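You operate a simulated robot arm through the tools that you are given. There is no shell and no other tool. Be economical: measure what you need, move in short steps, check, and stop when the job is done.

The job below is to be done with a simulated two-armed robot. You get a single attempt, and the scene is never put back.

TASK
On the top of the craft table, fold the striped cloth in half, so that it is half as long.

It is judged by the outcome, as a careful person would: the job done as asked, and still so three seconds after it is handed in. It fails if anything else is knocked over, pushed out of place, dropped, spilled or broken. Flat cloth is picked up by pressing the open fingertips on it (5 to 10 N) and closing them slowly along it; thin cloth reads only 2 to 8 mm in the jaws.

THE ROBOT
Two 7-joint arms with two-finger parallel grippers on one trunk, on a base that drives. Base frame: it is fixed to the floor where the robot stands at the start and does not move with it; the origin is under the middle of the robot, x ahead of it, y to its left, z up. Units: cm, degrees, N and s.
The left shoulder is at the start at [7, 13.4, 105.1], the right one opposite. Places, roughly: top of the craft table [60, 10, 80]. Payload 1.57 kg a hand.
The TCP of each hand is the grasp point between the finger pads, 3 cm short of the fingertips. In the tool frame z runs along the fingers and y along their closing line. Largest opening 8 cm; finger width 1.7, thickness 1.2; the body of the gripper, 4 by 8.2 cm, starts 8 cm behind the TCP.
Orientation is that of the tool frame in the base frame, as a unit quaternion [x, y, z, w]. With the fingers straight down and closing along the base's y, the tool's x points along the base's -x, its y along +y and its z along -z.

THE INTERFACE
- The arms move only by the tool nudge_tool. It takes "left_plan", "right_plan" or both (then of equal length, played together; a hand with none holds still); each is one flat list of numbers, 7 for each row, row after row: the shift along the tool's x, y, z in units of 300 mm (1.0 is 300 mm), then the turn, a rotation vector about the tool's x, y, z in units of 180 degrees (1.0 is 180 degrees), then the finger opening in cm, from 0 to 8. In form: [x, y, z, rx, ry, rz, grip, x, y, z, rx, ry, rz, grip, ...]. A call has 1 to 20 rows; each row is the pose to reach, as a shift and turn from the pose commanded when the call began, along the tool's axes at that moment. A call with a number of a shift or a turn outside -1 to 1 is refused whole. Rows are played at 5 a second. More than 5 cm and 8.6 degrees between two rows, or a gripper value outside its range, and nothing of the call is played. Where a pose cannot be reached the arm comes as near as it can. A force on the tool above 40 N (or 10 N above the force at the start of the call, whichever is more), or a blocked arm, ends the call early, and 0.2 s more pass. Each finger travels about 15.3 cm/s and halts on what it meets, pressing with about 34 N; the grip force reading is that of the motor and also rises with nothing between the fingers. The clock runs only during rows and for 0.2 s after the last one: add rows that repeat a pose to give the fingers time. The reply holds the time, the measured pose of the TCP, the force on the tool along the base axes, the opening and the grip force, in the units named above and with some noise.
- Cameras (640 x 400 px; columns grow to the right, rows downward): "scene" is now at [12.73, -2.98, 126.3]; the picture's right is [-0.24, -0.97, 0.00], its down [-0.72, 0.17, -0.67] and it looks along [0.65, -0.16, -0.74] (base axes); focal length 250 px, centre (320, 200). "left" rides on the left gripper at [7.2, 0.7, -12.2] in its tool frame; the picture's right is [-0.09, 1.00, 0.00], its down [-0.84, -0.08, -0.54] and it looks along [-0.54, -0.05, 0.84] (tool axes); focal length 238 px, centre (320, 200). "right" rides on the right gripper at [7.2, -0.7, -12.2] in its tool frame; the picture's right is [0.09, 1.00, 0.00], its down [-0.84, 0.08, -0.54] and it looks along [-0.54, 0.05, 0.84] (tool axes); focal length 238 px, centre (320, 200). There is no depth. A picture from a camera that has moved, and an enlarged one, comes with that camera's place and axes in the base frame and with its lens. The place of the scene camera against the robot may be out by one fixed shift of up to 1.2 cm in any direction.
- get_image(camera): a new picture of that camera. No time passes.
- move_column(by): slides the trunk up (or, below 0, down) by that many cm; the arms and the scene camera ride with it, the base frame stays. It gives what a move gives, with no picture.
- roll_base(legs): drives the robot by 1 to 6 legs, each [ahead, left, turn to the left] in cm, cm and degrees, along the robot's own axes; the way and the turn of a leg run together, so that a leg with both is an arc; at most 150 cm and 180 degrees a leg. The arms and the cameras ride along, it lands a little off, and it stops where it bumps. It gives what a move gives.
- aim_head(pan, tilt): turns the head with the scene camera to pan (to the left, within 86 degrees either way) and tilt (down, from -29 to 69), counted from straight ahead of the robot. It gives what a move gives.
- close_up(camera, box): a new picture of the part [left, top, right, bottom] of that camera's present view, enlarged. No time passes.
- sign_off(): hands the job in; it is judged then, once.

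Work in short steps. Places have to be worked out from the pictures, the camera data and where the tool is seen: move nearer, look again, correct. Check each grasp and each placing, and mend what went wrong. You have 120 turns and 92 pictures in all, those below and enlarged ones among them. Open the grippers and draw the arms clear of the work before you hand the job in, unless the task says otherwise; then end with one line.

The tools are called after ">>>" by a JSON object that holds its "api" and its "payload". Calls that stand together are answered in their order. nudge_tool: Moves the arms, as the interface text tells. Its arguments: {"type":"object","properties":{"left_plan":{"type":"array","items":{"type":"number"}},"right_plan":{"type":"array","items":{"type":"number"}}},"required":[]} The other tools are called the same way: move_column (by) slides the trunk up or down; roll_base (legs) drives the base; aim_head (pan, tilt) turns the head that bears the scene camera; get_image (camera) takes a picture; close_up (camera, box) takes an enlarged picture of a part of a camera's view; sign_off () hands the job in.

At the start:

```text
t: 0.0
left_eef_pos: [47.71, 25.39, 95.25]
left_orientation: [0.0, 1.0, 0.0, 0.0]
left_contact_force: [0.3, 0.4, 0.3]
left_width: 7.99
left_grasp_force: 0.1
right_eef_pos: [45.53, -17.84, 100.59]
right_orientation: [0.0, 1.0, 0.0, 0.0]
right_contact_force: [0.8, -1.1, 0.0]
right_width: 8.0
right_grasp_force: 0.0
trunk travel left (down, up): [-62.5, 31.5]
robot x, y, heading: [0.33, -0.1, -0.2]
head pan, tilt: [-13.6, 47.8]
```

scene: 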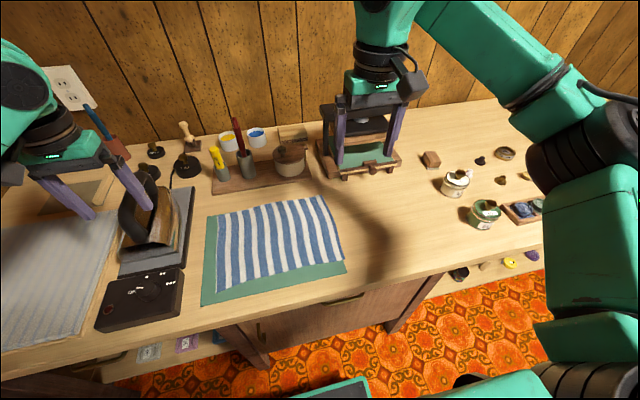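
right: 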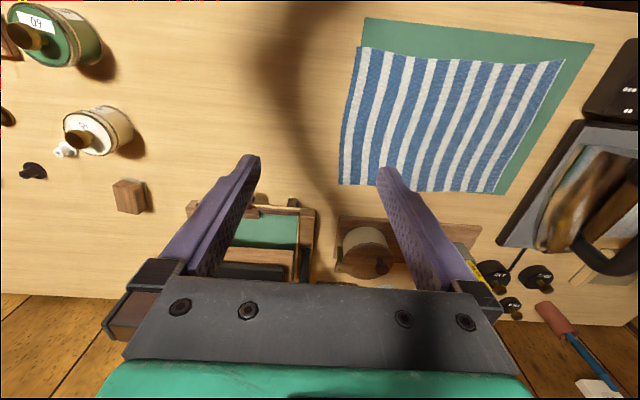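
left: 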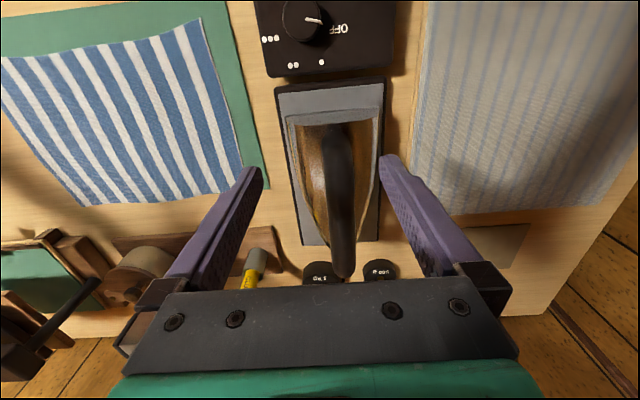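

The blue-striped cloth on the green mat is about 30 cm along y and 22 cm along x, so the fold should bring its right short edge over to the left one. I'll look closer at the cloth and check the room in front of the robot.

>>> {"api": "close_up", "payload": {"camera": "scene", "box": [180, 110, 420, 310]}}

>>> {"api": "aim_head", "payload": {"pan": 0, "tilt": 60}}

>>> {"api": "get_image", "payload": {"camera": "scene"}}

```text
2.00 times, centred on (300, 210) of scene
camera zoom: at [12.73, -2.98, 126.3], right [-0.24, -0.97, 0.0], down [-0.72, 0.17, -0.67], along [0.65, -0.16, -0.74], focal length 500 px, centre (360, 180)
```

zoom: 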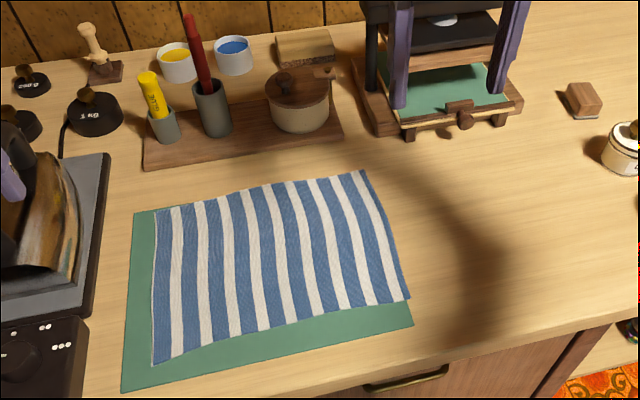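

```text
t: 0.8
left_eef_pos: [47.66, 25.27, 95.31]
left_orientation: [0.0, 1.0, -0.001, 0.0]
left_contact_force: [0.5, 0.7, 0.3]
left_width: 7.99
left_grasp_force: 0.0
right_eef_pos: [45.61, -17.81, 100.56]
right_orientation: [0.0, 1.0, 0.001, 0.0]
right_contact_force: [0.4, 0.3, 0.5]
right_width: 7.98
right_grasp_force: 0.1
trunk travel left (down, up): [-62.5, 31.5]
robot x, y, heading: [-0.38, 0.18, -0.0]
head pan, tilt: [0.0, 60.0]
```

```text
87 pictures are left
camera scene: at [11.73, -1.13, 124.75], right [0.0, -1.0, 0.0], down [-0.87, 0.0, -0.5], along [0.5, 0.0, -0.87], focal length 250 px, centre (320, 200)
```

scene: 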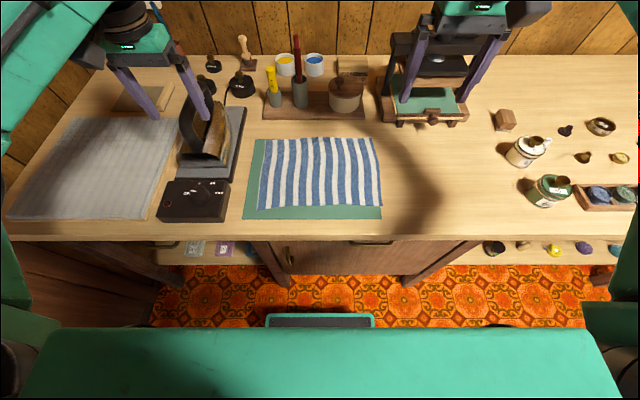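

Clear floor shows between the base and the table, so there is room to drive slightly closer. First I raise the left hand clear of the iron and yaw both hands by -90° so the fingers close along x (parallel to the short edge).

>>> {"api": "nudge_tool", "payload": {"left_plan": [0, 0, -0.1, 0, 0, -0.04, 4, 0, 0, -0.2, 0, 0, -0.08, 4, 0, 0, -0.2, 0, 0, -0.12, 4, 0, 0, -0.2, 0, 0, -0.16, 4, 0, 0, -0.2, 0, 0, -0.2, 4, 0, 0, -0.2, 0, 0, -0.24, 4, 0, 0, -0.2, 0, 0, -0.28, 4, 0, 0, -0.2, 0, 0, -0.32, 4, 0, 0, -0.2, 0, 0, -0.36, 4, 0, 0, -0.2, 0, 0, -0.4, 4, 0, 0, -0.2, 0, 0, -0.44, 4, 0, 0, -0.2, 0, 0, -0.47, 4, 0, 0, -0.2, 0, 0, -0.5, 4, 0, 0, -0.2, 0, 0, -0.5, 4], "right_plan": [0, 0, 0, 0, 0, -0.04, 4, 0, 0, 0, 0, 0, -0.08, 4, 0, 0, 0, 0, 0, -0.12, 4, 0, 0, 0, 0, 0, -0.16, 4, 0, 0, 0, 0, 0, -0.2, 4, 0, 0, 0, 0, 0, -0.24, 4, 0, 0, 0, 0, 0, -0.28, 4, 0, 0, 0, 0, 0, -0.32, 4, 0, 0, 0, 0, 0, -0.36, 4, 0, 0, 0, 0, 0, -0.4, 4, 0, 0, 0, 0, 0, -0.44, 4, 0, 0, 0, 0, 0, -0.47, 4, 0, 0, 0, 0, 0, -0.5, 4, 0, 0, 0, 0, 0, -0.5, 4]}}

>>> {"api": "roll_base", "payload": {"legs": [[5, 0, 0]]}}

>>> {"api": "get_image", "payload": {"camera": "scene"}}

```text
t: 3.8
left_eef_pos: [47.79, 25.23, 101.16]
left_orientation: [0.708, -0.706, 0.001, -0.001]
left_contact_force: [0.6, 0.4, 0.1]
left_width: 3.99
left_grasp_force: 0.1
right_eef_pos: [23.32, -5.8, 97.99]
right_orientation: [-0.707, 0.707, 0.0, 0.001]
right_contact_force: [-0.4, -0.3, 0.4]
right_width: 4.0
right_grasp_force: 0.1
right hand out of reach, approached as far as the arm can: row 5, 6, 7, 8, 9, 10, 11, 12, 13, 14
trunk travel left (down, up): [-62.5, 31.5]
robot x, y, heading: [0.17, -0.07, 0.3]
head pan, tilt: [0.0, 60.0]
```

```text
t: 4.7
left_eef_pos: [52.43, 25.39, 101.38]
left_orientation: [0.708, -0.706, 0.001, -0.001]
left_contact_force: [0.1, 0.3, 0.1]
left_width: 4.0
left_grasp_force: 0.2
right_eef_pos: [28.31, -5.66, 98.04]
right_orientation: [0.708, -0.706, 0.0, 0.0]
right_contact_force: [-1.2, -0.3, 0.3]
right_width: 3.97
right_grasp_force: 0.0
trunk travel left (down, up): [-62.5, 31.5]
robot x, y, heading: [5.07, -0.03, -0.0]
head pan, tilt: [0.0, 60.0]
```

```text
86 pictures are left
camera scene: at [16.47, -1.1, 124.77], right [0.0, -1.0, 0.0], down [-0.87, 0.0, -0.5], along [0.5, 0.0, -0.87], focal length 250 px, centre (320, 200)
```

scene: 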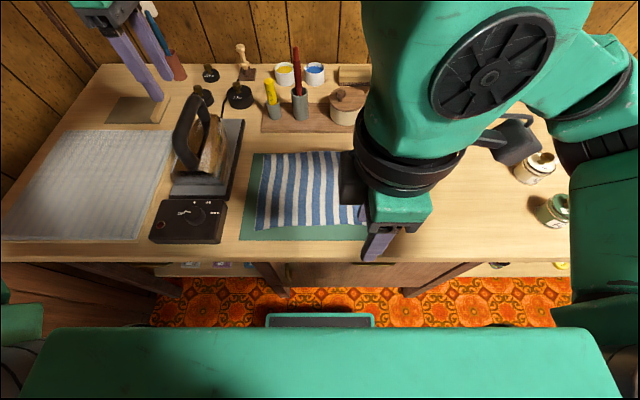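

The right wrist can't hold that yaw (its mirror should be +90°), while the left is fine. I turn the right hand back the other way.

>>> {"api": "nudge_tool", "payload": {"right_plan": [0, 0, 0, 0, 0, 0.045, 4, 0, 0, 0, 0, 0, 0.09, 4, 0, 0, 0, 0, 0, 0.135, 4, 0, 0, 0, 0, 0, 0.18, 4, 0, 0, 0, 0, 0, 0.225, 4, 0, 0, 0, 0, 0, 0.27, 4, 0, 0, 0, 0, 0, 0.315, 4, 0, 0, 0, 0, 0, 0.36, 4, 0, 0, 0, 0, 0, 0.405, 4, 0, 0, 0, 0, 0, 0.45, 4, 0, 0, 0, 0, 0, 0.5, 4, 0, 0, 0, 0, 0, 0.5, 4]}}

```text
refused: row 11 steps farther than a row can; nothing moved
```

Last step was slightly too large; I repeat with even steps.

>>> {"api": "nudge_tool", "payload": {"right_plan": [0, 0, 0, 0, 0, 0.045, 4, 0, 0, 0, 0, 0, 0.09, 4, 0, 0, 0, 0, 0, 0.135, 4, 0, 0, 0, 0, 0, 0.18, 4, 0, 0, 0, 0, 0, 0.225, 4, 0, 0, 0, 0, 0, 0.27, 4, 0, 0, 0, 0, 0, 0.315, 4, 0, 0, 0, 0, 0, 0.36, 4, 0, 0, 0, 0, 0, 0.405, 4, 0, 0, 0, 0, 0, 0.45, 4, 0, 0, 0, 0, 0, 0.49, 4, 0, 0, 0, 0, 0, 0.5, 4]}}

```text
t: 7.3
left_eef_pos: [52.37, 25.33, 101.29]
left_orientation: [0.708, -0.707, 0.0, 0.001]
left_contact_force: [-0.8, 0.3, 0.5]
left_width: 3.99
left_grasp_force: 0.0
right_eef_pos: [28.33, -5.63, 97.88]
right_orientation: [0.001, 1.0, 0.0, 0.0]
right_contact_force: [-0.1, -0.5, -0.2]
right_width: 3.98
right_grasp_force: 0.1
trunk travel left (down, up): [-62.5, 31.5]
robot x, y, heading: [4.7, 0.27, -0.0]
head pan, tilt: [0.0, 60.0]
```

Back to the neutral yaw at (28, -6). Now I move the right hand out to about (44, -16, 98) while yawing to +90°.

>>> {"api": "nudge_tool", "payload": {"right_plan": [-0.09, -0.06, 0, 0, 0, 0, 4, -0.18, -0.12, 0, 0, 0, 0, 4, -0.27, -0.18, 0, 0, 0, 0.045, 4, -0.36, -0.24, 0, 0, 0, 0.09, 4, -0.45, -0.3, 0, 0, 0, 0.135, 4, -0.54, -0.34, 0, 0, 0, 0.18, 4, -0.54, -0.34, 0, 0, 0, 0.225, 4, -0.54, -0.34, 0, 0, 0, 0.27, 4, -0.54, -0.34, 0, 0, 0, 0.315, 4, -0.54, -0.34, 0, 0, 0, 0.36, 4, -0.54, -0.34, 0, 0, 0, 0.405, 4, -0.54, -0.34, 0, 0, 0, 0.45, 4, -0.54, -0.34, 0, 0, 0, 0.49, 4, -0.54, -0.34, 0, 0, 0, 0.5, 4]}}

>>> {"api": "get_image", "payload": {"camera": "right"}}

```text
t: 10.3
left_eef_pos: [52.55, 25.41, 101.18]
left_orientation: [0.708, -0.706, 0.0, 0.0]
left_contact_force: [-0.1, -0.1, 0.4]
left_width: 4.0
left_grasp_force: 0.1
right_eef_pos: [44.54, -15.89, 98.03]
right_orientation: [0.708, 0.706, 0.0, 0.0]
right_contact_force: [-1.0, -0.1, -0.5]
right_width: 4.0
right_grasp_force: 0.0
trunk travel left (down, up): [-62.5, 31.5]
robot x, y, heading: [4.62, 0.04, 0.1]
head pan, tilt: [0.0, 60.0]
```

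```text
85 pictures are left
camera right: at [43.87, -8.78, 110.12], right [1.0, 0.09, 0.0], down [0.08, -0.84, 0.54], along [0.05, -0.54, -0.84], focal length 238 px, centre (320, 200)
```

right: 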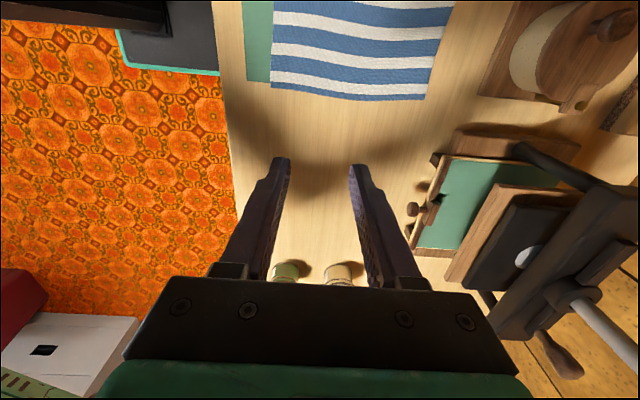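

The +90° yaw holds for the right hand, and its camera shows the right cloth edge near y ≈ -14. Now I bring the left hand over to the far-right corner at height.

>>> {"api": "nudge_tool", "payload": {"left_plan": [0.12, 0, 0, 0, 0, 0, 4, 0.24, -0.02, 0, 0, 0, 0, 4, 0.36, -0.04, 0, 0, 0, 0, 4, 0.48, -0.06, 0, 0, 0, 0, 4, 0.6, -0.08, 0, 0, 0, 0, 4, 0.72, -0.1, 0, 0, 0, 0, 4, 0.84, -0.12, 0, 0, 0, 0, 4, 0.94, -0.15, 0, 0, 0, 0, 4, 0.94, -0.15, 0, 0, 0, 0, 4]}}

>>> {"api": "get_image", "payload": {"camera": "left"}}

>>> {"api": "get_image", "payload": {"camera": "scene"}}

```text
t: 12.3
left_eef_pos: [56.92, -2.7, 101.25]
left_orientation: [0.708, -0.707, 0.001, 0.0]
left_contact_force: [0.4, 0.2, -0.1]
left_width: 4.01
left_grasp_force: 0.0
right_eef_pos: [44.52, -15.92, 98.06]
right_orientation: [0.708, 0.706, -0.001, 0.0]
right_contact_force: [-0.1, -0.4, 0.0]
right_width: 4.01
right_grasp_force: 0.1
trunk travel left (down, up): [-62.5, 31.5]
robot x, y, heading: [4.55, 0.07, 0.1]
head pan, tilt: [0.0, 60.0]
```

```text
84 pictures are left
camera left: at [56.42, -9.97, 113.58], right [-1.0, 0.09, 0.0], down [0.08, 0.84, 0.54], along [0.05, 0.54, -0.84], focal length 238 px, centre (320, 200)
```

left: 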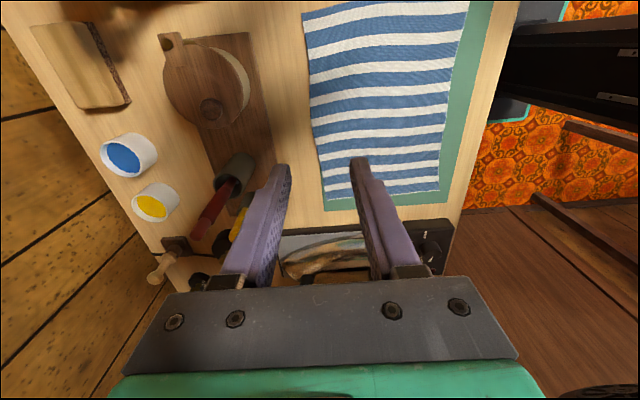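

```text
83 pictures are left
camera scene: at [16.62, -0.99, 124.75], right [0.0, -1.0, 0.0], down [-0.87, 0.0, -0.5], along [0.5, 0.0, -0.87], focal length 250 px, centre (320, 200)
```

scene: 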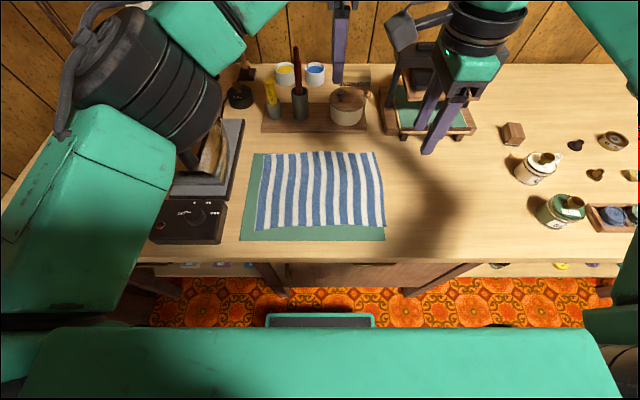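

Combining both hand cameras: right edge at y ≈ -14, near corner x ≈ 37, far corner x ≈ 59. I bring both hands over these corners and partway down, then look again.

>>> {"api": "nudge_tool", "payload": {"left_plan": [0.1, 0.01, 0, 0, 0, 0, 4, 0.2, 0.02, 0, 0, 0, 0, 4, 0.31, 0.03, 0, 0, 0, 0, 4, 0.31, 0.03, 0.12, 0, 0, 0, 4, 0.31, 0.03, 0.24, 0, 0, 0, 4, 0.31, 0.03, 0.36, 0, 0, 0, 4, 0.31, 0.03, 0.48, 0, 0, 0, 4, 0.31, 0.03, 0.6, 0, 0, 0, 4, 0.31, 0.03, 0.64, 0, 0, 0, 4, 0.31, 0.03, 0.64, 0, 0, 0, 4], "right_plan": [0.02, -0.04, 0, 0, 0, 0, 4, 0.04, -0.08, 0, 0, 0, 0, 4, 0.063, -0.117, 0, 0, 0, 0, 4, 0.063, -0.117, 0.12, 0, 0, 0, 4, 0.063, -0.117, 0.24, 0, 0, 0, 4, 0.063, -0.117, 0.36, 0, 0, 0, 4, 0.063, -0.117, 0.48, 0, 0, 0, 4, 0.063, -0.117, 0.53, 0, 0, 0, 4, 0.063, -0.117, 0.53, 0, 0, 0, 4, 0.063, -0.117, 0.53, 0, 0, 0, 4]}}

>>> {"api": "get_image", "payload": {"camera": "left"}}

>>> {"api": "get_image", "payload": {"camera": "right"}}

>>> {"api": "get_image", "payload": {"camera": "scene"}}

```text
t: 14.5
left_eef_pos: [56.56, -11.63, 81.8]
left_orientation: [0.712, -0.702, 0.002, -0.001]
left_contact_force: [-0.9, 0.5, 0.2]
left_width: 4.0
left_grasp_force: 0.0
left hand out of reach, approached as far as the arm can: row 2, 3, 4, 5, 6, 8, 9
right_eef_pos: [41.11, -14.16, 81.99]
right_orientation: [0.707, 0.707, -0.001, 0.001]
right_contact_force: [0.0, 0.0, -0.2]
right_width: 3.99
right_grasp_force: 0.1
trunk travel left (down, up): [-62.5, 31.5]
robot x, y, heading: [5.24, -0.28, 0.1]
head pan, tilt: [0.0, 60.0]
```

```text
82 pictures are left
camera left: at [56.15, -18.96, 94.19], right [-1.0, 0.08, 0.0], down [0.06, 0.84, 0.54], along [0.04, 0.54, -0.84], focal length 238 px, centre (320, 200)
```

left: 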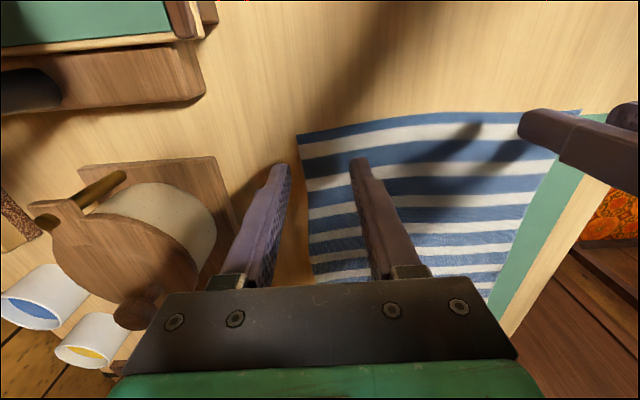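

```text
81 pictures are left
camera right: at [40.36, -6.93, 94.24], right [1.0, 0.09, 0.0], down [0.08, -0.84, 0.54], along [0.05, -0.54, -0.84], focal length 238 px, centre (320, 200)
```

right: 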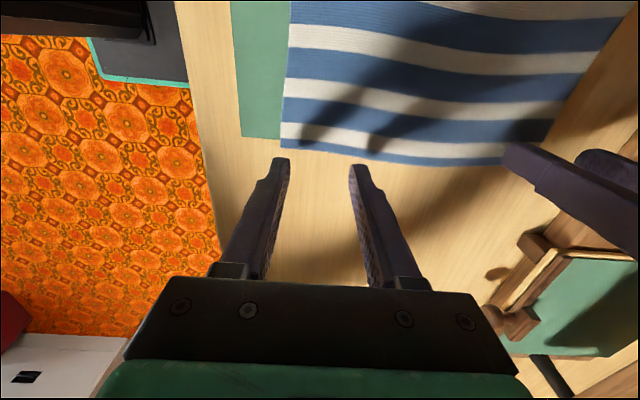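

```text
80 pictures are left
camera scene: at [16.62, -1.1, 124.75], right [0.0, -1.0, 0.0], down [-0.87, 0.0, -0.5], along [0.5, 0.0, -0.87], focal length 250 px, centre (320, 200)
```

scene: 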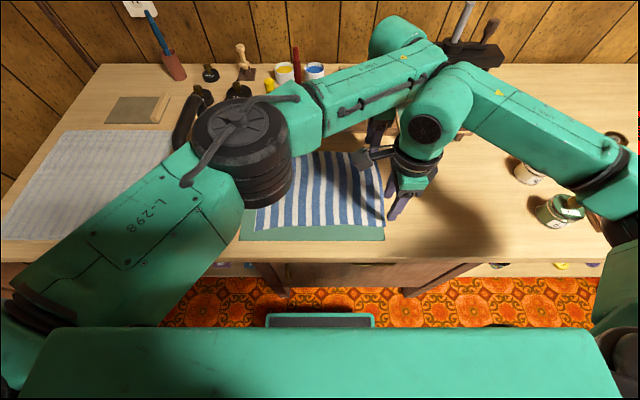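

Triangulating the two hand cameras against each other (and the scene camera) puts the cloth plane nearer z ≈ 76, with the right edge at y ≈ -14, x from 38 to 58.5. The left arm is at its across-reach limit, so I shift the base 6 cm to the right.

>>> {"api": "roll_base", "payload": {"legs": [[0, -6, 0]]}}

```text
t: 15.4
left_eef_pos: [56.55, -17.74, 81.85]
left_orientation: [0.713, -0.701, 0.001, 0.0]
left_contact_force: [1.1, -0.1, 0.4]
left_width: 3.98
left_grasp_force: 0.0
right_eef_pos: [41.2, -20.11, 82.15]
right_orientation: [0.707, 0.707, 0.001, 0.0]
right_contact_force: [0.8, -0.1, -0.3]
right_width: 4.01
right_grasp_force: 0.1
trunk travel left (down, up): [-62.5, 31.5]
robot x, y, heading: [4.73, -6.02, 0.2]
head pan, tilt: [0.0, 60.0]
```

Now I bring both hands back to the edge (y ≈ -13.4), staying above the cloth, and check.

>>> {"api": "nudge_tool", "payload": {"left_plan": [-0.07, 0.02, 0, 0, 0, 0, 4, -0.145, 0.04, 0, 0, 0, 0, 4, -0.145, 0.04, 0.03, 0, 0, 0, 4, -0.145, 0.04, 0.03, 0, 0, 0, 4], "right_plan": [0.11, 0, 0, 0, 0, 0, 4, 0.223, 0, 0, 0, 0, 0, 4, 0.223, 0, 0.03, 0, 0, 0, 4, 0.223, 0, 0.03, 0, 0, 0, 4]}}

>>> {"api": "get_image", "payload": {"camera": "left"}}

>>> {"api": "get_image", "payload": {"camera": "right"}}

```text
t: 16.4
left_eef_pos: [56.79, -10.95, 80.92]
left_orientation: [0.735, -0.678, 0.0, -0.001]
left_contact_force: [0.2, 1.1, 0.7]
left_width: 3.99
left_grasp_force: 0.1
right_eef_pos: [41.09, -13.38, 81.11]
right_orientation: [0.708, 0.706, -0.003, 0.0]
right_contact_force: [0.0, 0.7, 0.3]
right_width: 3.99
right_grasp_force: 0.1
trunk travel left (down, up): [-62.5, 31.5]
robot x, y, heading: [4.66, -5.86, 0.0]
head pan, tilt: [0.0, 60.0]
```

```text
79 pictures are left
camera left: at [56.88, -18.26, 93.19], right [-1.0, 0.01, 0.0], down [0.01, 0.84, 0.54], along [0.01, 0.54, -0.84], focal length 238 px, centre (320, 200)
```

left: 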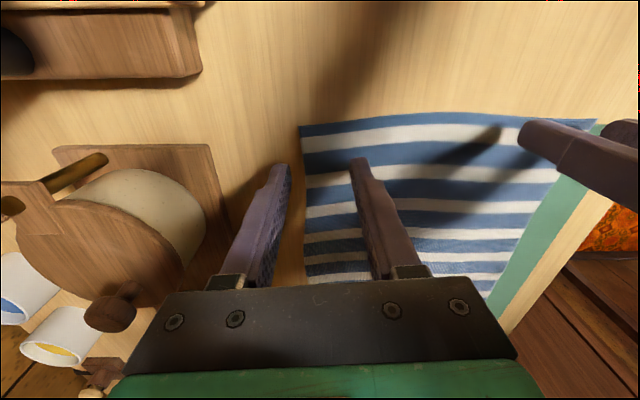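

```text
78 pictures are left
camera right: at [40.43, -6.25, 93.08], right [1.0, 0.09, 0.0], down [0.08, -0.83, 0.55], along [0.05, -0.54, -0.84], focal length 238 px, centre (320, 200)
```

right: 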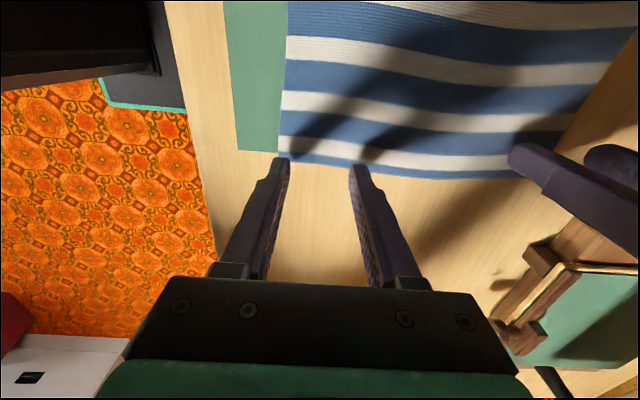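

Both cameras now agree (z ≈ 76): edge at y ≈ -13.5, near corner x ≈ 38, far corner x ≈ 58.3. I trim both hands to sit just over the edge inside each corner, fix the left yaw, and go down to tips ≈ 0.6 cm above.

>>> {"api": "nudge_tool", "payload": {"left_plan": [0.054, 0.061, 0, 0, 0, 0.026, 3.5, 0.054, 0.061, 0.02, 0, 0, 0.026, 3.5, 0.054, 0.061, 0.04, 0, 0, 0.026, 3.5, 0.054, 0.061, 0.04, 0, 0, 0.026, 3.5], "right_plan": [0.023, 0.003, 0, 0, 0, 0, 3.5, 0.023, 0.003, 0.02, 0, 0, 0, 3.5, 0.023, 0.003, 0.045, 0, 0, 0, 3.5, 0.023, 0.003, 0.045, 0, 0, 0, 3.5]}}

>>> {"api": "get_image", "payload": {"camera": "left"}}

>>> {"api": "get_image", "payload": {"camera": "right"}}

```text
t: 17.4
left_eef_pos: [56.65, -9.63, 79.41]
left_orientation: [0.726, -0.687, -0.008, -0.008]
left_contact_force: [-0.5, -0.1, 0.7]
left_width: 3.47
left_grasp_force: 0.1
right_eef_pos: [40.86, -12.81, 79.54]
right_orientation: [0.706, 0.708, -0.004, -0.001]
right_contact_force: [0.9, -0.2, 0.0]
right_width: 3.47
right_grasp_force: 0.0
trunk travel left (down, up): [-62.5, 31.5]
robot x, y, heading: [4.57, -6.2, -0.3]
head pan, tilt: [0.0, 60.0]
```

```text
77 pictures are left
camera left: at [56.53, -17.25, 91.64], right [-1.0, 0.04, 0.0], down [0.03, 0.83, 0.56], along [0.02, 0.56, -0.83], focal length 238 px, centre (320, 200)
```

left: 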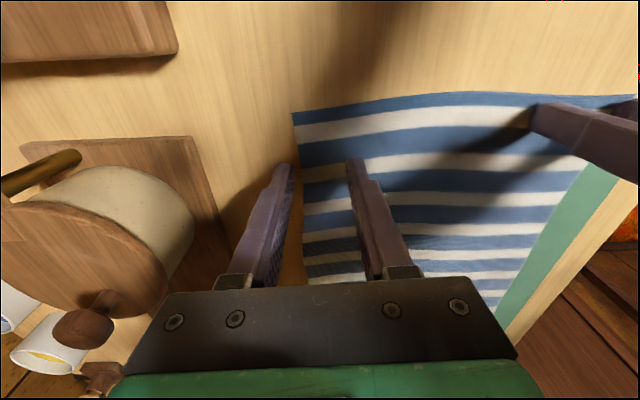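

```text
76 pictures are left
camera right: at [40.19, -5.61, 91.65], right [1.0, 0.1, -0.01], down [0.09, -0.83, 0.55], along [0.04, -0.54, -0.84], focal length 238 px, centre (320, 200)
```

right: 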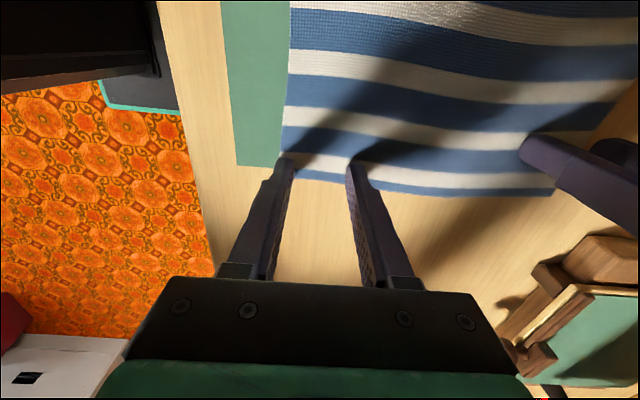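

The left hand isn't following its command in y (it drifted to -9.6), so something may be touching between the arms. I check the scene view.

>>> {"api": "get_image", "payload": {"camera": "scene"}}

```text
75 pictures are left
camera scene: at [16.62, -7.08, 124.75], right [0.0, -1.0, 0.0], down [-0.87, 0.0, -0.5], along [0.5, 0.0, -0.87], focal length 250 px, centre (320, 200)
```

scene: 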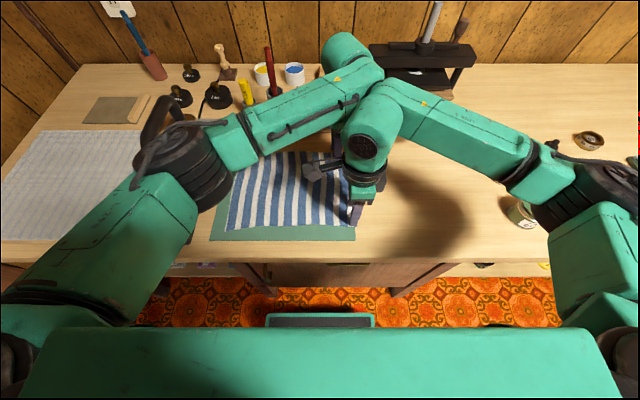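

The two wrist housings are touching above the hands, which blocked the left arm. Fix: lift, then tilt the hands 18° about the closing axis in opposite directions (left wrist leaning to +y, right wrist to -y); both fingertips still press evenly.

>>> {"api": "nudge_tool", "payload": {"left_plan": [-0.05, 0, -0.1, 0, 0, 0, 3.5, -0.1, 0, -0.2, 0, 0, 0, 3.5, -0.1, 0, -0.2, 0, 0.035, 0, 3.5, -0.1, 0, -0.2, 0, 0.07, 0, 3.5, -0.1, 0, -0.2, 0, 0.1, 0, 3.5, -0.1, 0, -0.2, 0, 0.1, 0, 3.5], "right_plan": [-0.05, 0, -0.1, 0, 0, 0, 3.5, -0.1, 0, -0.2, 0, 0, 0, 3.5, -0.1, 0, -0.2, 0, 0.035, 0, 3.5, -0.1, 0, -0.2, 0, 0.07, 0, 3.5, -0.1, 0, -0.2, 0, 0.1, 0, 3.5, -0.1, 0, -0.2, 0, 0.1, 0, 3.5]}}

>>> {"api": "get_image", "payload": {"camera": "scene"}}

```text
t: 18.9
left_eef_pos: [53.73, -12.03, 85.67]
left_orientation: [-0.675, 0.721, -0.109, -0.114]
left_contact_force: [-0.2, 0.5, 0.4]
left_width: 3.49
left_grasp_force: 0.1
right_eef_pos: [41.2, -15.79, 85.98]
right_orientation: [0.699, 0.698, 0.111, -0.11]
right_contact_force: [-0.7, 0.4, 0.2]
right_width: 3.5
right_grasp_force: 0.0
trunk travel left (down, up): [-62.5, 31.5]
robot x, y, heading: [5.01, -6.2, -0.2]
head pan, tilt: [0.0, 60.0]
```

```text
74 pictures are left
camera scene: at [16.65, -7.05, 124.75], right [0.0, -1.0, 0.0], down [-0.87, 0.0, -0.5], along [0.5, 0.0, -0.87], focal length 250 px, centre (320, 200)
```

scene: 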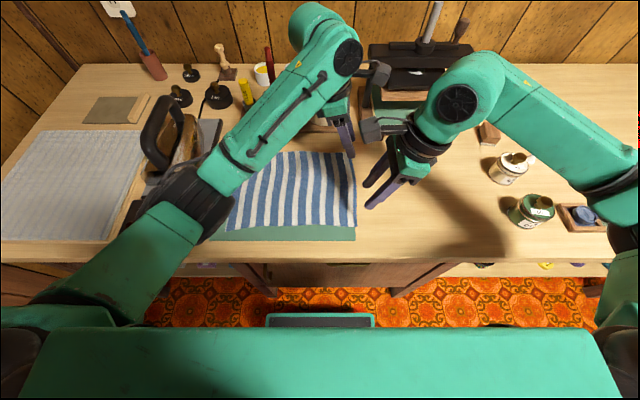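

The arms are now well separated. I bring the fingertips to about 1 cm above the cloth at the two corners and look.

>>> {"api": "nudge_tool", "payload": {"left_plan": [-0.023, -0.05, 0.06, 0, 0, -0.02, 3.5, -0.046, -0.05, 0.12, 0, 0, -0.02, 3.5, -0.0695, -0.05, 0.182, 0, 0, -0.02, 3.5, -0.0695, -0.05, 0.182, 0, 0, -0.02, 3.5], "right_plan": [0.002, -0.007, 0.07, 0, 0, 0, 3.5, 0.004, -0.007, 0.14, 0, 0, 0, 3.5, 0.007, -0.007, 0.216, 0, 0, 0, 3.5, 0.007, -0.007, 0.216, 0, 0, 0, 3.5]}}

>>> {"api": "get_image", "payload": {"camera": "left"}}

>>> {"api": "get_image", "payload": {"camera": "right"}}

```text
t: 19.9
left_eef_pos: [55.32, -11.8, 80.03]
left_orientation: [-0.698, 0.699, -0.105, -0.117]
left_contact_force: [0.3, -0.6, 0.3]
left_width: 3.53
left_grasp_force: 0.1
right_eef_pos: [41.08, -13.39, 79.86]
right_orientation: [0.698, 0.698, 0.111, -0.111]
right_contact_force: [0.4, -0.7, -0.8]
right_width: 3.49
right_grasp_force: 0.1
trunk travel left (down, up): [-62.5, 31.5]
robot x, y, heading: [5.03, -6.0, 0.0]
head pan, tilt: [0.0, 60.0]
```

```text
73 pictures are left
camera left: at [55.05, -14.97, 94.02], right [-1.0, 0.09, -0.01], down [0.09, 0.96, 0.25], along [0.04, 0.25, -0.97], focal length 238 px, centre (320, 200)
```

left: 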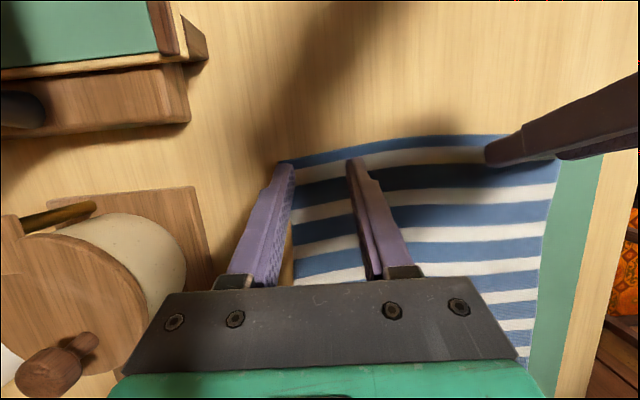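

```text
72 pictures are left
camera right: at [40.29, -10.42, 93.58], right [1.0, 0.09, 0.03], down [0.08, -0.96, 0.26], along [0.05, -0.25, -0.97], focal length 238 px, centre (320, 200)
```

right: 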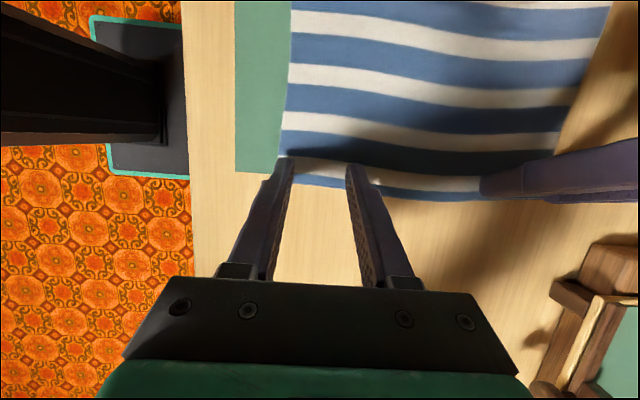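

Fingers are nearly over the corners; I shift each about half a cm inward and step down toward contact, watching force.

>>> {"api": "nudge_tool", "payload": {"left_plan": [0, 0.023, 0, 0, 0, 0, 3.5, -0.0072, 0.023, 0.0222, 0, 0, 0, 3.5, -0.0072, 0.023, 0.0222, 0, 0, 0, 3.5], "right_plan": [0, 0.013, 0, 0, 0, 0, 3.5, -0.0072, 0.013, 0.0222, 0, 0, 0, 3.5, -0.0072, 0.013, 0.0222, 0, 0, 0, 3.5]}}

>>> {"api": "close_up", "payload": {"camera": "left", "box": [220, 100, 460, 250]}}

>>> {"api": "close_up", "payload": {"camera": "right", "box": [220, 100, 460, 250]}}

```text
t: 20.6
left_eef_pos: [54.31, -11.82, 79.54]
left_orientation: [-0.697, 0.7, -0.106, -0.116]
left_contact_force: [1.0, 0.2, 3.8]
left_width: 3.59
left_grasp_force: 0.4
right_eef_pos: [41.51, -13.42, 79.48]
right_orientation: [0.698, 0.699, 0.117, -0.108]
right_contact_force: [7.4, -7.1, 38.3]
right_width: 3.49
right_grasp_force: 0.0
trunk travel left (down, up): [-62.5, 31.5]
robot x, y, heading: [5.05, -6.38, -0.1]
head pan, tilt: [0.0, 60.0]
```

```text
2.67 times, centred on (340, 175) of left
camera zoom: at [54.05, -15.0, 93.53], right [-1.0, 0.09, -0.02], down [0.09, 0.96, 0.25], along [0.04, 0.25, -0.97], focal length 636 px, centre (267, 267)
```

zoom: 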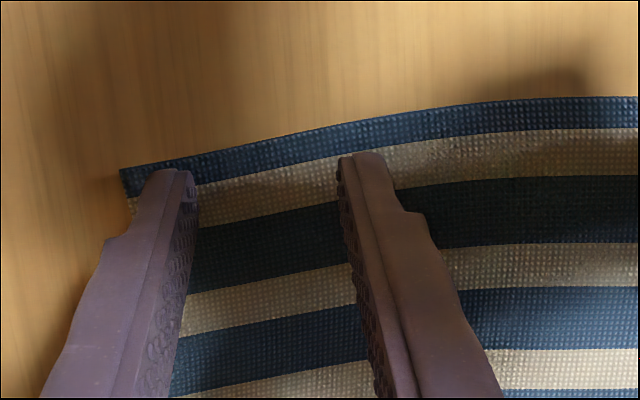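

```text
2.67 times, centred on (340, 175) of right
camera zoom: at [40.54, -10.44, 93.24], right [1.0, 0.09, 0.04], down [0.07, -0.96, 0.25], along [0.06, -0.25, -0.97], focal length 636 px, centre (267, 267)
```

zoom: 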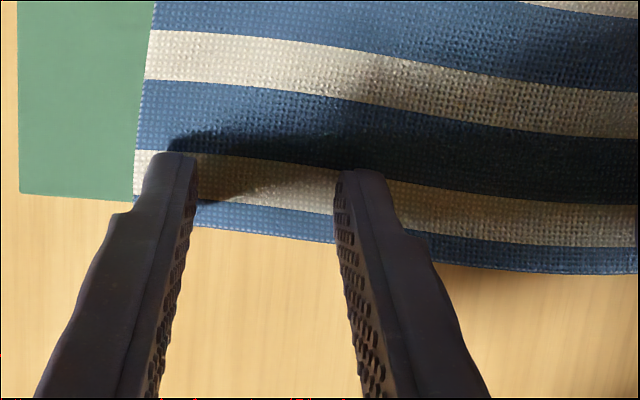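

Contact is at tip z ≈ 76.6; the right presses too hard (38 N), so I ease it up 0.26 cm, and move the left 0.5 cm outward toward the edge with light pressure.

>>> {"api": "nudge_tool", "payload": {"left_plan": [0.019, 0, -0.0043, 0, 0, 0, 3.5, 0.0155, 0, 0.0064, 0, 0, 0, 3.5, 0.0155, 0, 0.0064, 0, 0, 0, 3.5], "right_plan": [0.0027, 0, -0.0082, 0, 0, 0, 3.5, 0.0027, 0, -0.0082, 0, 0, 0, 3.5, 0.0027, 0, -0.0082, 0, 0, 0, 3.5]}}

```text
t: 21.4
left_eef_pos: [54.39, -12.17, 79.46]
left_orientation: [-0.697, 0.699, -0.109, -0.115]
left_contact_force: [0.6, 1.5, 23.1]
left_width: 3.43
left_grasp_force: 0.0
right_eef_pos: [41.25, -13.34, 79.62]
right_orientation: [0.698, 0.698, 0.113, -0.108]
right_contact_force: [15.3, -0.6, 22.4]
right_width: 3.32
right_grasp_force: 0.0
trunk travel left (down, up): [-62.5, 31.5]
robot x, y, heading: [4.86, -5.82, 0.0]
head pan, tilt: [0.0, 60.0]
```

Both are around 22 N; I ease up another ~0.13 cm.

>>> {"api": "nudge_tool", "payload": {"left_plan": [0.0012, 0, -0.0038, 0, 0, 0, 3.5, 0.0012, 0, -0.0038, 0, 0, 0, 3.5], "right_plan": [0.0014, 0, -0.0044, 0, 0, 0, 3.5, 0.0014, 0, -0.0044, 0, 0, 0, 3.5]}}

```text
t: 22.1
left_eef_pos: [54.29, -12.19, 79.57]
left_orientation: [-0.697, 0.7, -0.107, -0.116]
left_contact_force: [1.4, 0.9, 24.6]
left_width: 3.56
left_grasp_force: 0.6
right_eef_pos: [41.04, -13.38, 79.51]
right_orientation: [0.698, 0.699, 0.11, -0.11]
right_contact_force: [7.1, 1.1, 10.0]
right_width: 3.58
right_grasp_force: 0.7
trunk travel left (down, up): [-62.5, 31.5]
robot x, y, heading: [5.05, -5.93, 0.2]
head pan, tilt: [0.0, 60.0]
```

Right is at 10 N; I ease the left a bit more, then close both slowly along the cloth.

>>> {"api": "nudge_tool", "payload": {"left_plan": [0.0015, 0, -0.0046, 0, 0, 0, 3.5, 0.0015, 0, -0.0046, 0, 0, 0, 3.5]}}

```text
t: 22.6
left_eef_pos: [54.41, -12.09, 79.43]
left_orientation: [-0.697, 0.7, -0.106, -0.117]
left_contact_force: [1.4, 1.3, 17.4]
left_width: 3.57
left_grasp_force: 0.7
right_eef_pos: [41.21, -13.47, 79.52]
right_orientation: [0.698, 0.699, 0.11, -0.109]
right_contact_force: [1.9, 1.0, 8.6]
right_width: 3.59
right_grasp_force: 0.4
trunk travel left (down, up): [-62.5, 31.5]
robot x, y, heading: [4.88, -5.62, 0.1]
head pan, tilt: [0.0, 60.0]
```

>>> {"api": "nudge_tool", "payload": {"left_plan": [0.0016, 0, -0.005, 0, 0, 0, 3.5, 0.0016, 0, -0.005, 0, 0, 0, 3.3, 0.0016, 0, -0.005, 0, 0, 0, 3.0, 0.0016, 0, -0.005, 0, 0, 0, 2.7, 0.0016, 0, -0.005, 0, 0, 0, 2.4, 0.0016, 0, -0.005, 0, 0, 0, 2.1, 0.0016, 0, -0.005, 0, 0, 0, 1.8, 0.0016, 0, -0.005, 0, 0, 0, 1.5, 0.0016, 0, -0.005, 0, 0, 0, 1.2, 0.0016, 0, -0.005, 0, 0, 0, 0.9, 0.0016, 0, -0.005, 0, 0, 0, 0.6, 0.0016, 0, -0.005, 0, 0, 0, 0.3, 0.0016, 0, -0.005, 0, 0, 0, 0, 0.0016, 0, -0.005, 0, 0, 0, 0], "right_plan": [0, 0, 0, 0, 0, 0, 3.5, 0, 0, 0, 0, 0, 0, 3.3, 0, 0, 0, 0, 0, 0, 3.0, 0, 0, 0, 0, 0, 0, 2.7, 0, 0, 0, 0, 0, 0, 2.4, 0, 0, 0, 0, 0, 0, 2.1, 0, 0, 0, 0, 0, 0, 1.8, 0, 0, 0, 0, 0, 0, 1.5, 0, 0, 0, 0, 0, 0, 1.2, 0, 0, 0, 0, 0, 0, 0.9, 0, 0, 0, 0, 0, 0, 0.6, 0, 0, 0, 0, 0, 0, 0.3, 0, 0, 0, 0, 0, 0, 0, 0, 0, 0, 0, 0, 0, 0]}}

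>>> {"api": "close_up", "payload": {"camera": "left", "box": [220, 100, 460, 250]}}

>>> {"api": "close_up", "payload": {"camera": "right", "box": [220, 100, 460, 250]}}

```text
t: 25.6
left_eef_pos: [54.47, -12.22, 79.67]
left_orientation: [-0.698, 0.699, -0.105, -0.117]
left_contact_force: [0.4, 1.1, -0.3]
left_width: 0.0
left_grasp_force: 21.5
right_eef_pos: [41.19, -13.43, 79.59]
right_orientation: [0.698, 0.699, 0.111, -0.111]
right_contact_force: [1.3, -1.6, 12.9]
right_width: 0.22
right_grasp_force: 23.9
trunk travel left (down, up): [-62.5, 31.5]
robot x, y, heading: [4.55, -5.95, 0.3]
head pan, tilt: [0.0, 60.0]
```

```text
2.67 times, centred on (340, 175) of left
camera zoom: at [54.24, -15.37, 93.59], right [-1.0, 0.09, -0.01], down [0.09, 0.96, 0.26], along [0.04, 0.25, -0.97], focal length 636 px, centre (267, 267)
```

zoom: 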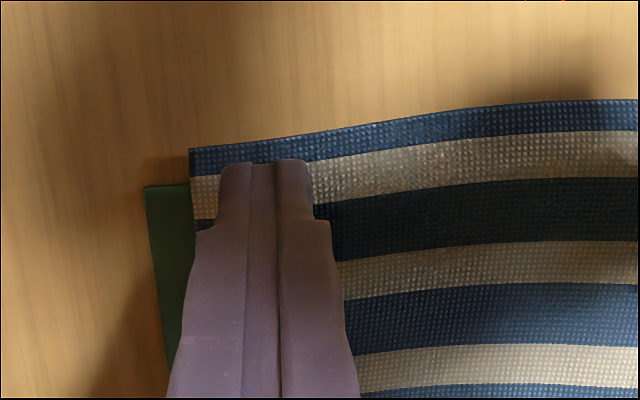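

```text
2.67 times, centred on (340, 175) of right
camera zoom: at [40.58, -10.48, 93.26], right [1.0, 0.09, 0.03], down [0.08, -0.96, 0.26], along [0.05, -0.25, -0.97], focal length 636 px, centre (267, 267)
```

zoom: 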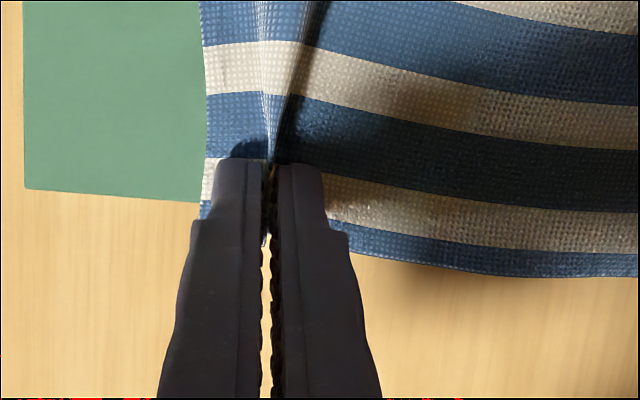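

The right hand holds a pinch (2.2 mm); the left closed on nothing. I lift the left, reopen it 0.9 cm further inward, and press again.

>>> {"api": "nudge_tool", "payload": {"left_plan": [0.0051, 0, -0.0158, 0, 0, 0, 0, 0.0051, 0.03, -0.0158, 0, 0, 0, 3.5, 0.0051, 0.03, -0.0158, 0, 0, 0, 3.5, 0, 0.03, 0, 0, 0, 0, 3.5, -0.001, 0.03, 0.0032, 0, 0, 0, 3.5, -0.001, 0.03, 0.0032, 0, 0, 0, 3.5]}}

>>> {"api": "close_up", "payload": {"camera": "left", "box": [220, 100, 460, 250]}}

```text
t: 27.1
left_eef_pos: [53.52, -12.21, 79.57]
left_orientation: [-0.697, 0.699, -0.106, -0.116]
left_contact_force: [-0.2, 1.8, 7.6]
left_width: 3.47
left_grasp_force: 0.0
right_eef_pos: [41.27, -13.55, 79.59]
right_orientation: [0.698, 0.699, 0.111, -0.11]
right_contact_force: [4.8, -3.2, 9.8]
right_width: 0.27
right_grasp_force: 23.8
trunk travel left (down, up): [-62.5, 31.5]
robot x, y, heading: [5.0, -5.73, 0.1]
head pan, tilt: [0.0, 60.0]
```

```text
2.67 times, centred on (340, 175) of left
camera zoom: at [53.29, -15.41, 93.54], right [-1.0, 0.09, -0.01], down [0.09, 0.96, 0.25], along [0.04, 0.25, -0.97], focal length 636 px, centre (267, 267)
```

zoom: 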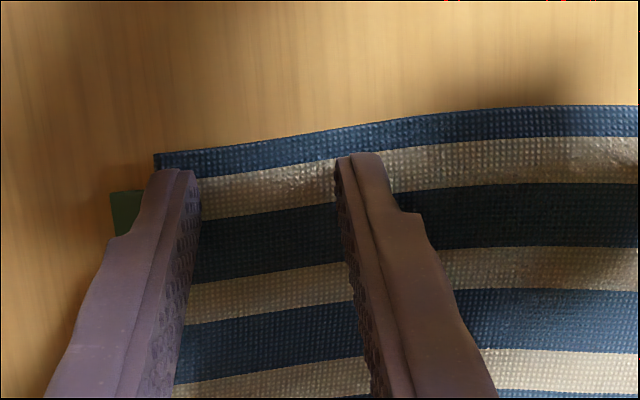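

7.6 N, in range. Close slowly with very slightly increasing press.

>>> {"api": "nudge_tool", "payload": {"left_plan": [-0.0005, 0, 0.0016, 0, 0, 0, 3.3, -0.0005, 0, 0.0016, 0, 0, 0, 3.1, -0.0005, 0, 0.0016, 0, 0, 0, 2.9, -0.0005, 0, 0.0016, 0, 0, 0, 2.7, -0.0005, 0, 0.0016, 0, 0, 0, 2.5, -0.0005, 0, 0.0016, 0, 0, 0, 2.3, -0.0005, 0, 0.0016, 0, 0, 0, 2.1, -0.0005, 0, 0.0016, 0, 0, 0, 1.9, -0.0005, 0, 0.0016, 0, 0, 0, 1.7, -0.0005, 0, 0.0016, 0, 0, 0, 1.5, -0.0005, 0, 0.0016, 0, 0, 0, 1.3, -0.0005, 0, 0.0016, 0, 0, 0, 1.1, -0.0005, 0, 0.0016, 0, 0, 0, 0.9, -0.0005, 0, 0.0016, 0, 0, 0, 0.7, -0.0005, 0, 0.0016, 0, 0, 0, 0.5, -0.0005, 0, 0.0016, 0, 0, 0, 0.3, -0.0005, 0, 0.0016, 0, 0, 0, 0.1, -0.0005, 0, 0.0016, 0, 0, 0, 0, -0.0005, 0, 0.0016, 0, 0, 0, 0]}}

>>> {"api": "close_up", "payload": {"camera": "left", "box": [220, 100, 460, 250]}}

```text
t: 31.1
left_eef_pos: [53.6, -12.34, 79.6]
left_orientation: [-0.697, 0.7, -0.106, -0.117]
left_contact_force: [-0.3, 0.9, 11.7]
left_width: 0.2
left_grasp_force: 23.0
right_eef_pos: [41.37, -13.29, 79.58]
right_orientation: [0.698, 0.699, 0.111, -0.11]
right_contact_force: [3.8, -2.0, 4.2]
right_width: 0.25
right_grasp_force: 24.3
trunk travel left (down, up): [-62.5, 31.5]
robot x, y, heading: [4.89, -5.75, -0.2]
head pan, tilt: [0.0, 60.0]
```

```text
2.67 times, centred on (340, 175) of left
camera zoom: at [53.3, -15.43, 93.5], right [-1.0, 0.09, -0.01], down [0.09, 0.96, 0.25], along [0.04, 0.25, -0.97], focal length 636 px, centre (267, 267)
```

zoom: 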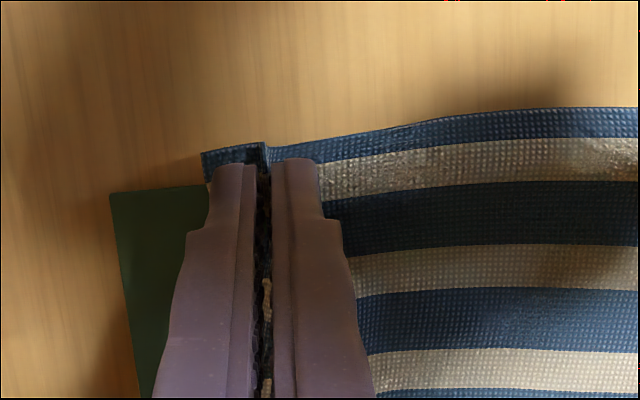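

Both hands hold the cloth (2.0 and 2.5 mm). I lift and start the arc toward the left, then check.

>>> {"api": "nudge_tool", "payload": {"left_plan": [0.0155, 0, -0.0476, 0, 0, 0, 0, 0.015, 0, -0.1003, 0, 0, 0, 0, -0.0171, 0, -0.1633, 0, 0, 0, 0, -0.0543, 0, -0.2104, 0, 0, 0, 0, -0.0915, 0, -0.2575, 0, 0, 0, 0, -0.0915, 0, -0.2575, 0, 0, 0, 0], "right_plan": [0.0155, 0, -0.0476, 0, 0, 0, 0, 0.0468, 0, -0.0899, 0, 0, 0, 0, 0.1097, 0, -0.1221, 0, 0, 0, 0, 0.1676, 0, -0.1383, 0, 0, 0, 0, 0.2255, 0, -0.1545, 0, 0, 0, 0, 0.2255, 0, -0.1545, 0, 0, 0, 0]}}

>>> {"api": "get_image", "payload": {"camera": "scene"}}

>>> {"api": "get_image", "payload": {"camera": "left"}}

```text
t: 32.5
left_eef_pos: [53.73, -7.31, 85.88]
left_orientation: [-0.697, 0.7, -0.104, -0.117]
left_contact_force: [-5.9, 0.5, 0.3]
left_width: 0.2
left_grasp_force: 23.1
right_eef_pos: [41.46, -8.41, 85.97]
right_orientation: [0.699, 0.698, 0.111, -0.111]
right_contact_force: [7.3, -1.1, -1.4]
right_width: 0.25
right_grasp_force: 24.0
trunk travel left (down, up): [-62.5, 31.5]
robot x, y, heading: [4.87, -6.2, 0.2]
head pan, tilt: [0.0, 60.0]
```

```text
65 pictures are left
camera scene: at [16.64, -7.15, 124.75], right [0.0, -1.0, 0.0], down [-0.87, 0.0, -0.5], along [0.5, 0.0, -0.87], focal length 250 px, centre (320, 200)
```

scene: 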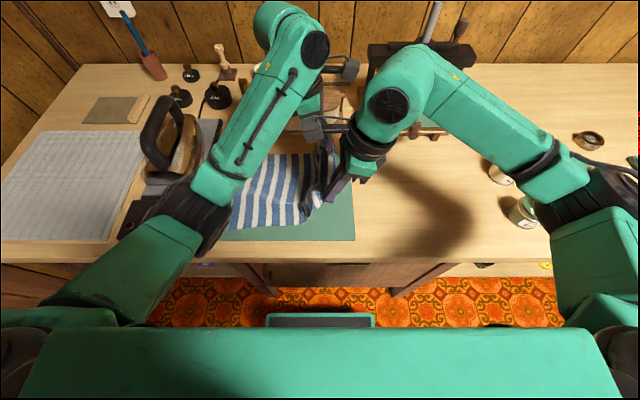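

```text
64 pictures are left
camera left: at [53.59, -10.48, 99.98], right [-1.0, 0.09, -0.01], down [0.09, 0.96, 0.26], along [0.03, 0.25, -0.97], focal length 238 px, centre (320, 200)
```

left: 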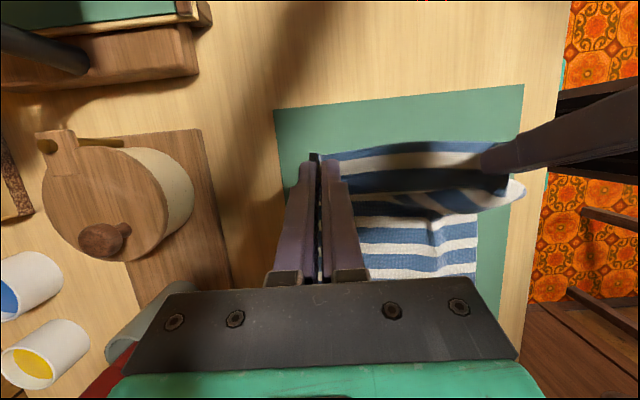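

The right edge is lifting cleanly with both hands. I carry on along the arc to about y = +4.

>>> {"api": "nudge_tool", "payload": {"left_plan": [-0.0638, 0, -0.0733, 0, 0, 0, 0, -0.1327, 0, -0.1308, 0, 0, 0, 0, -0.2069, 0, -0.1724, 0, 0, 0, 0, -0.2861, 0, -0.1981, 0, 0, 0, 0, -0.3705, 0, -0.208, 0, 0, 0, 0, -0.3705, 0, -0.208, 0, 0, 0, 0], "right_plan": [0.0947, 0, -0.0218, 0, 0, 0, 0, 0.1843, 0, -0.0278, 0, 0, 0, 0, 0.2687, 0, -0.0178, 0, 0, 0, 0, 0.3479, 0, 0.0079, 0, 0, 0, 0, 0.422, 0, 0.0495, 0, 0, 0, 0, 0.422, 0, 0.0495, 0, 0, 0, 0]}}

>>> {"api": "get_image", "payload": {"camera": "scene"}}

>>> {"api": "get_image", "payload": {"camera": "left"}}

>>> {"api": "get_image", "payload": {"camera": "right"}}

```text
t: 33.9
left_eef_pos: [54.07, 5.05, 88.2]
left_orientation: [-0.697, 0.7, -0.105, -0.118]
left_contact_force: [-12.6, -0.6, 0.0]
left_width: 0.26
left_grasp_force: 24.1
right_eef_pos: [41.38, 3.79, 88.71]
right_orientation: [0.698, 0.699, 0.111, -0.11]
right_contact_force: [12.8, -0.2, -1.2]
right_width: 0.29
right_grasp_force: 23.8
trunk travel left (down, up): [-62.5, 31.5]
robot x, y, heading: [4.9, -6.21, 0.3]
head pan, tilt: [0.0, 60.0]
```

```text
63 pictures are left
camera scene: at [16.64, -7.18, 124.75], right [0.0, -1.0, 0.0], down [-0.87, 0.0, -0.5], along [0.5, 0.0, -0.87], focal length 250 px, centre (320, 200)
```

scene: 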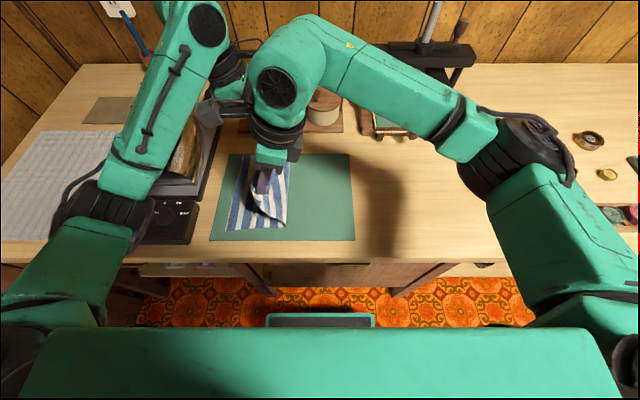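

```text
62 pictures are left
camera left: at [53.81, 1.88, 102.27], right [-1.0, 0.09, -0.01], down [0.09, 0.96, 0.26], along [0.03, 0.25, -0.97], focal length 238 px, centre (320, 200)
```

left: 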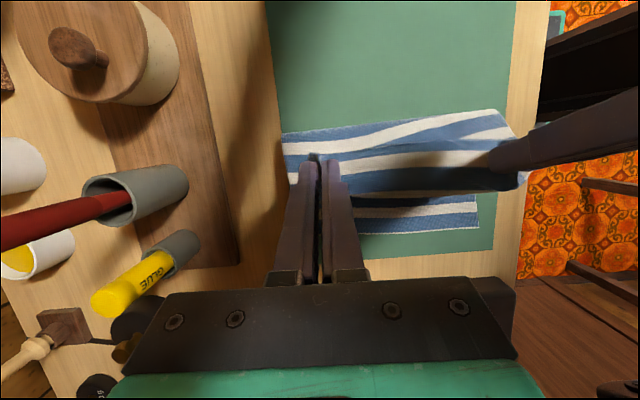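

```text
61 pictures are left
camera right: at [40.67, 6.8, 102.33], right [1.0, 0.09, 0.03], down [0.08, -0.96, 0.26], along [0.05, -0.25, -0.97], focal length 238 px, centre (320, 200)
```

right: 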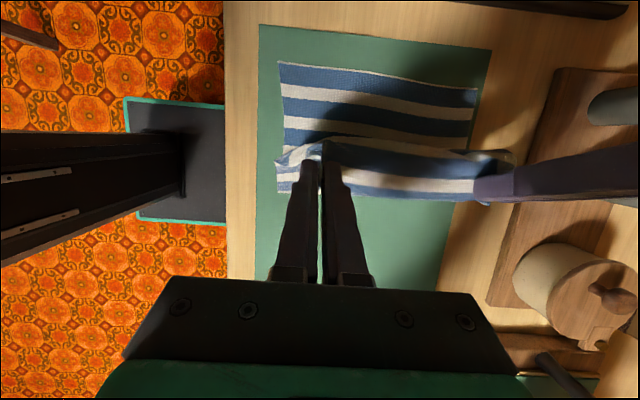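

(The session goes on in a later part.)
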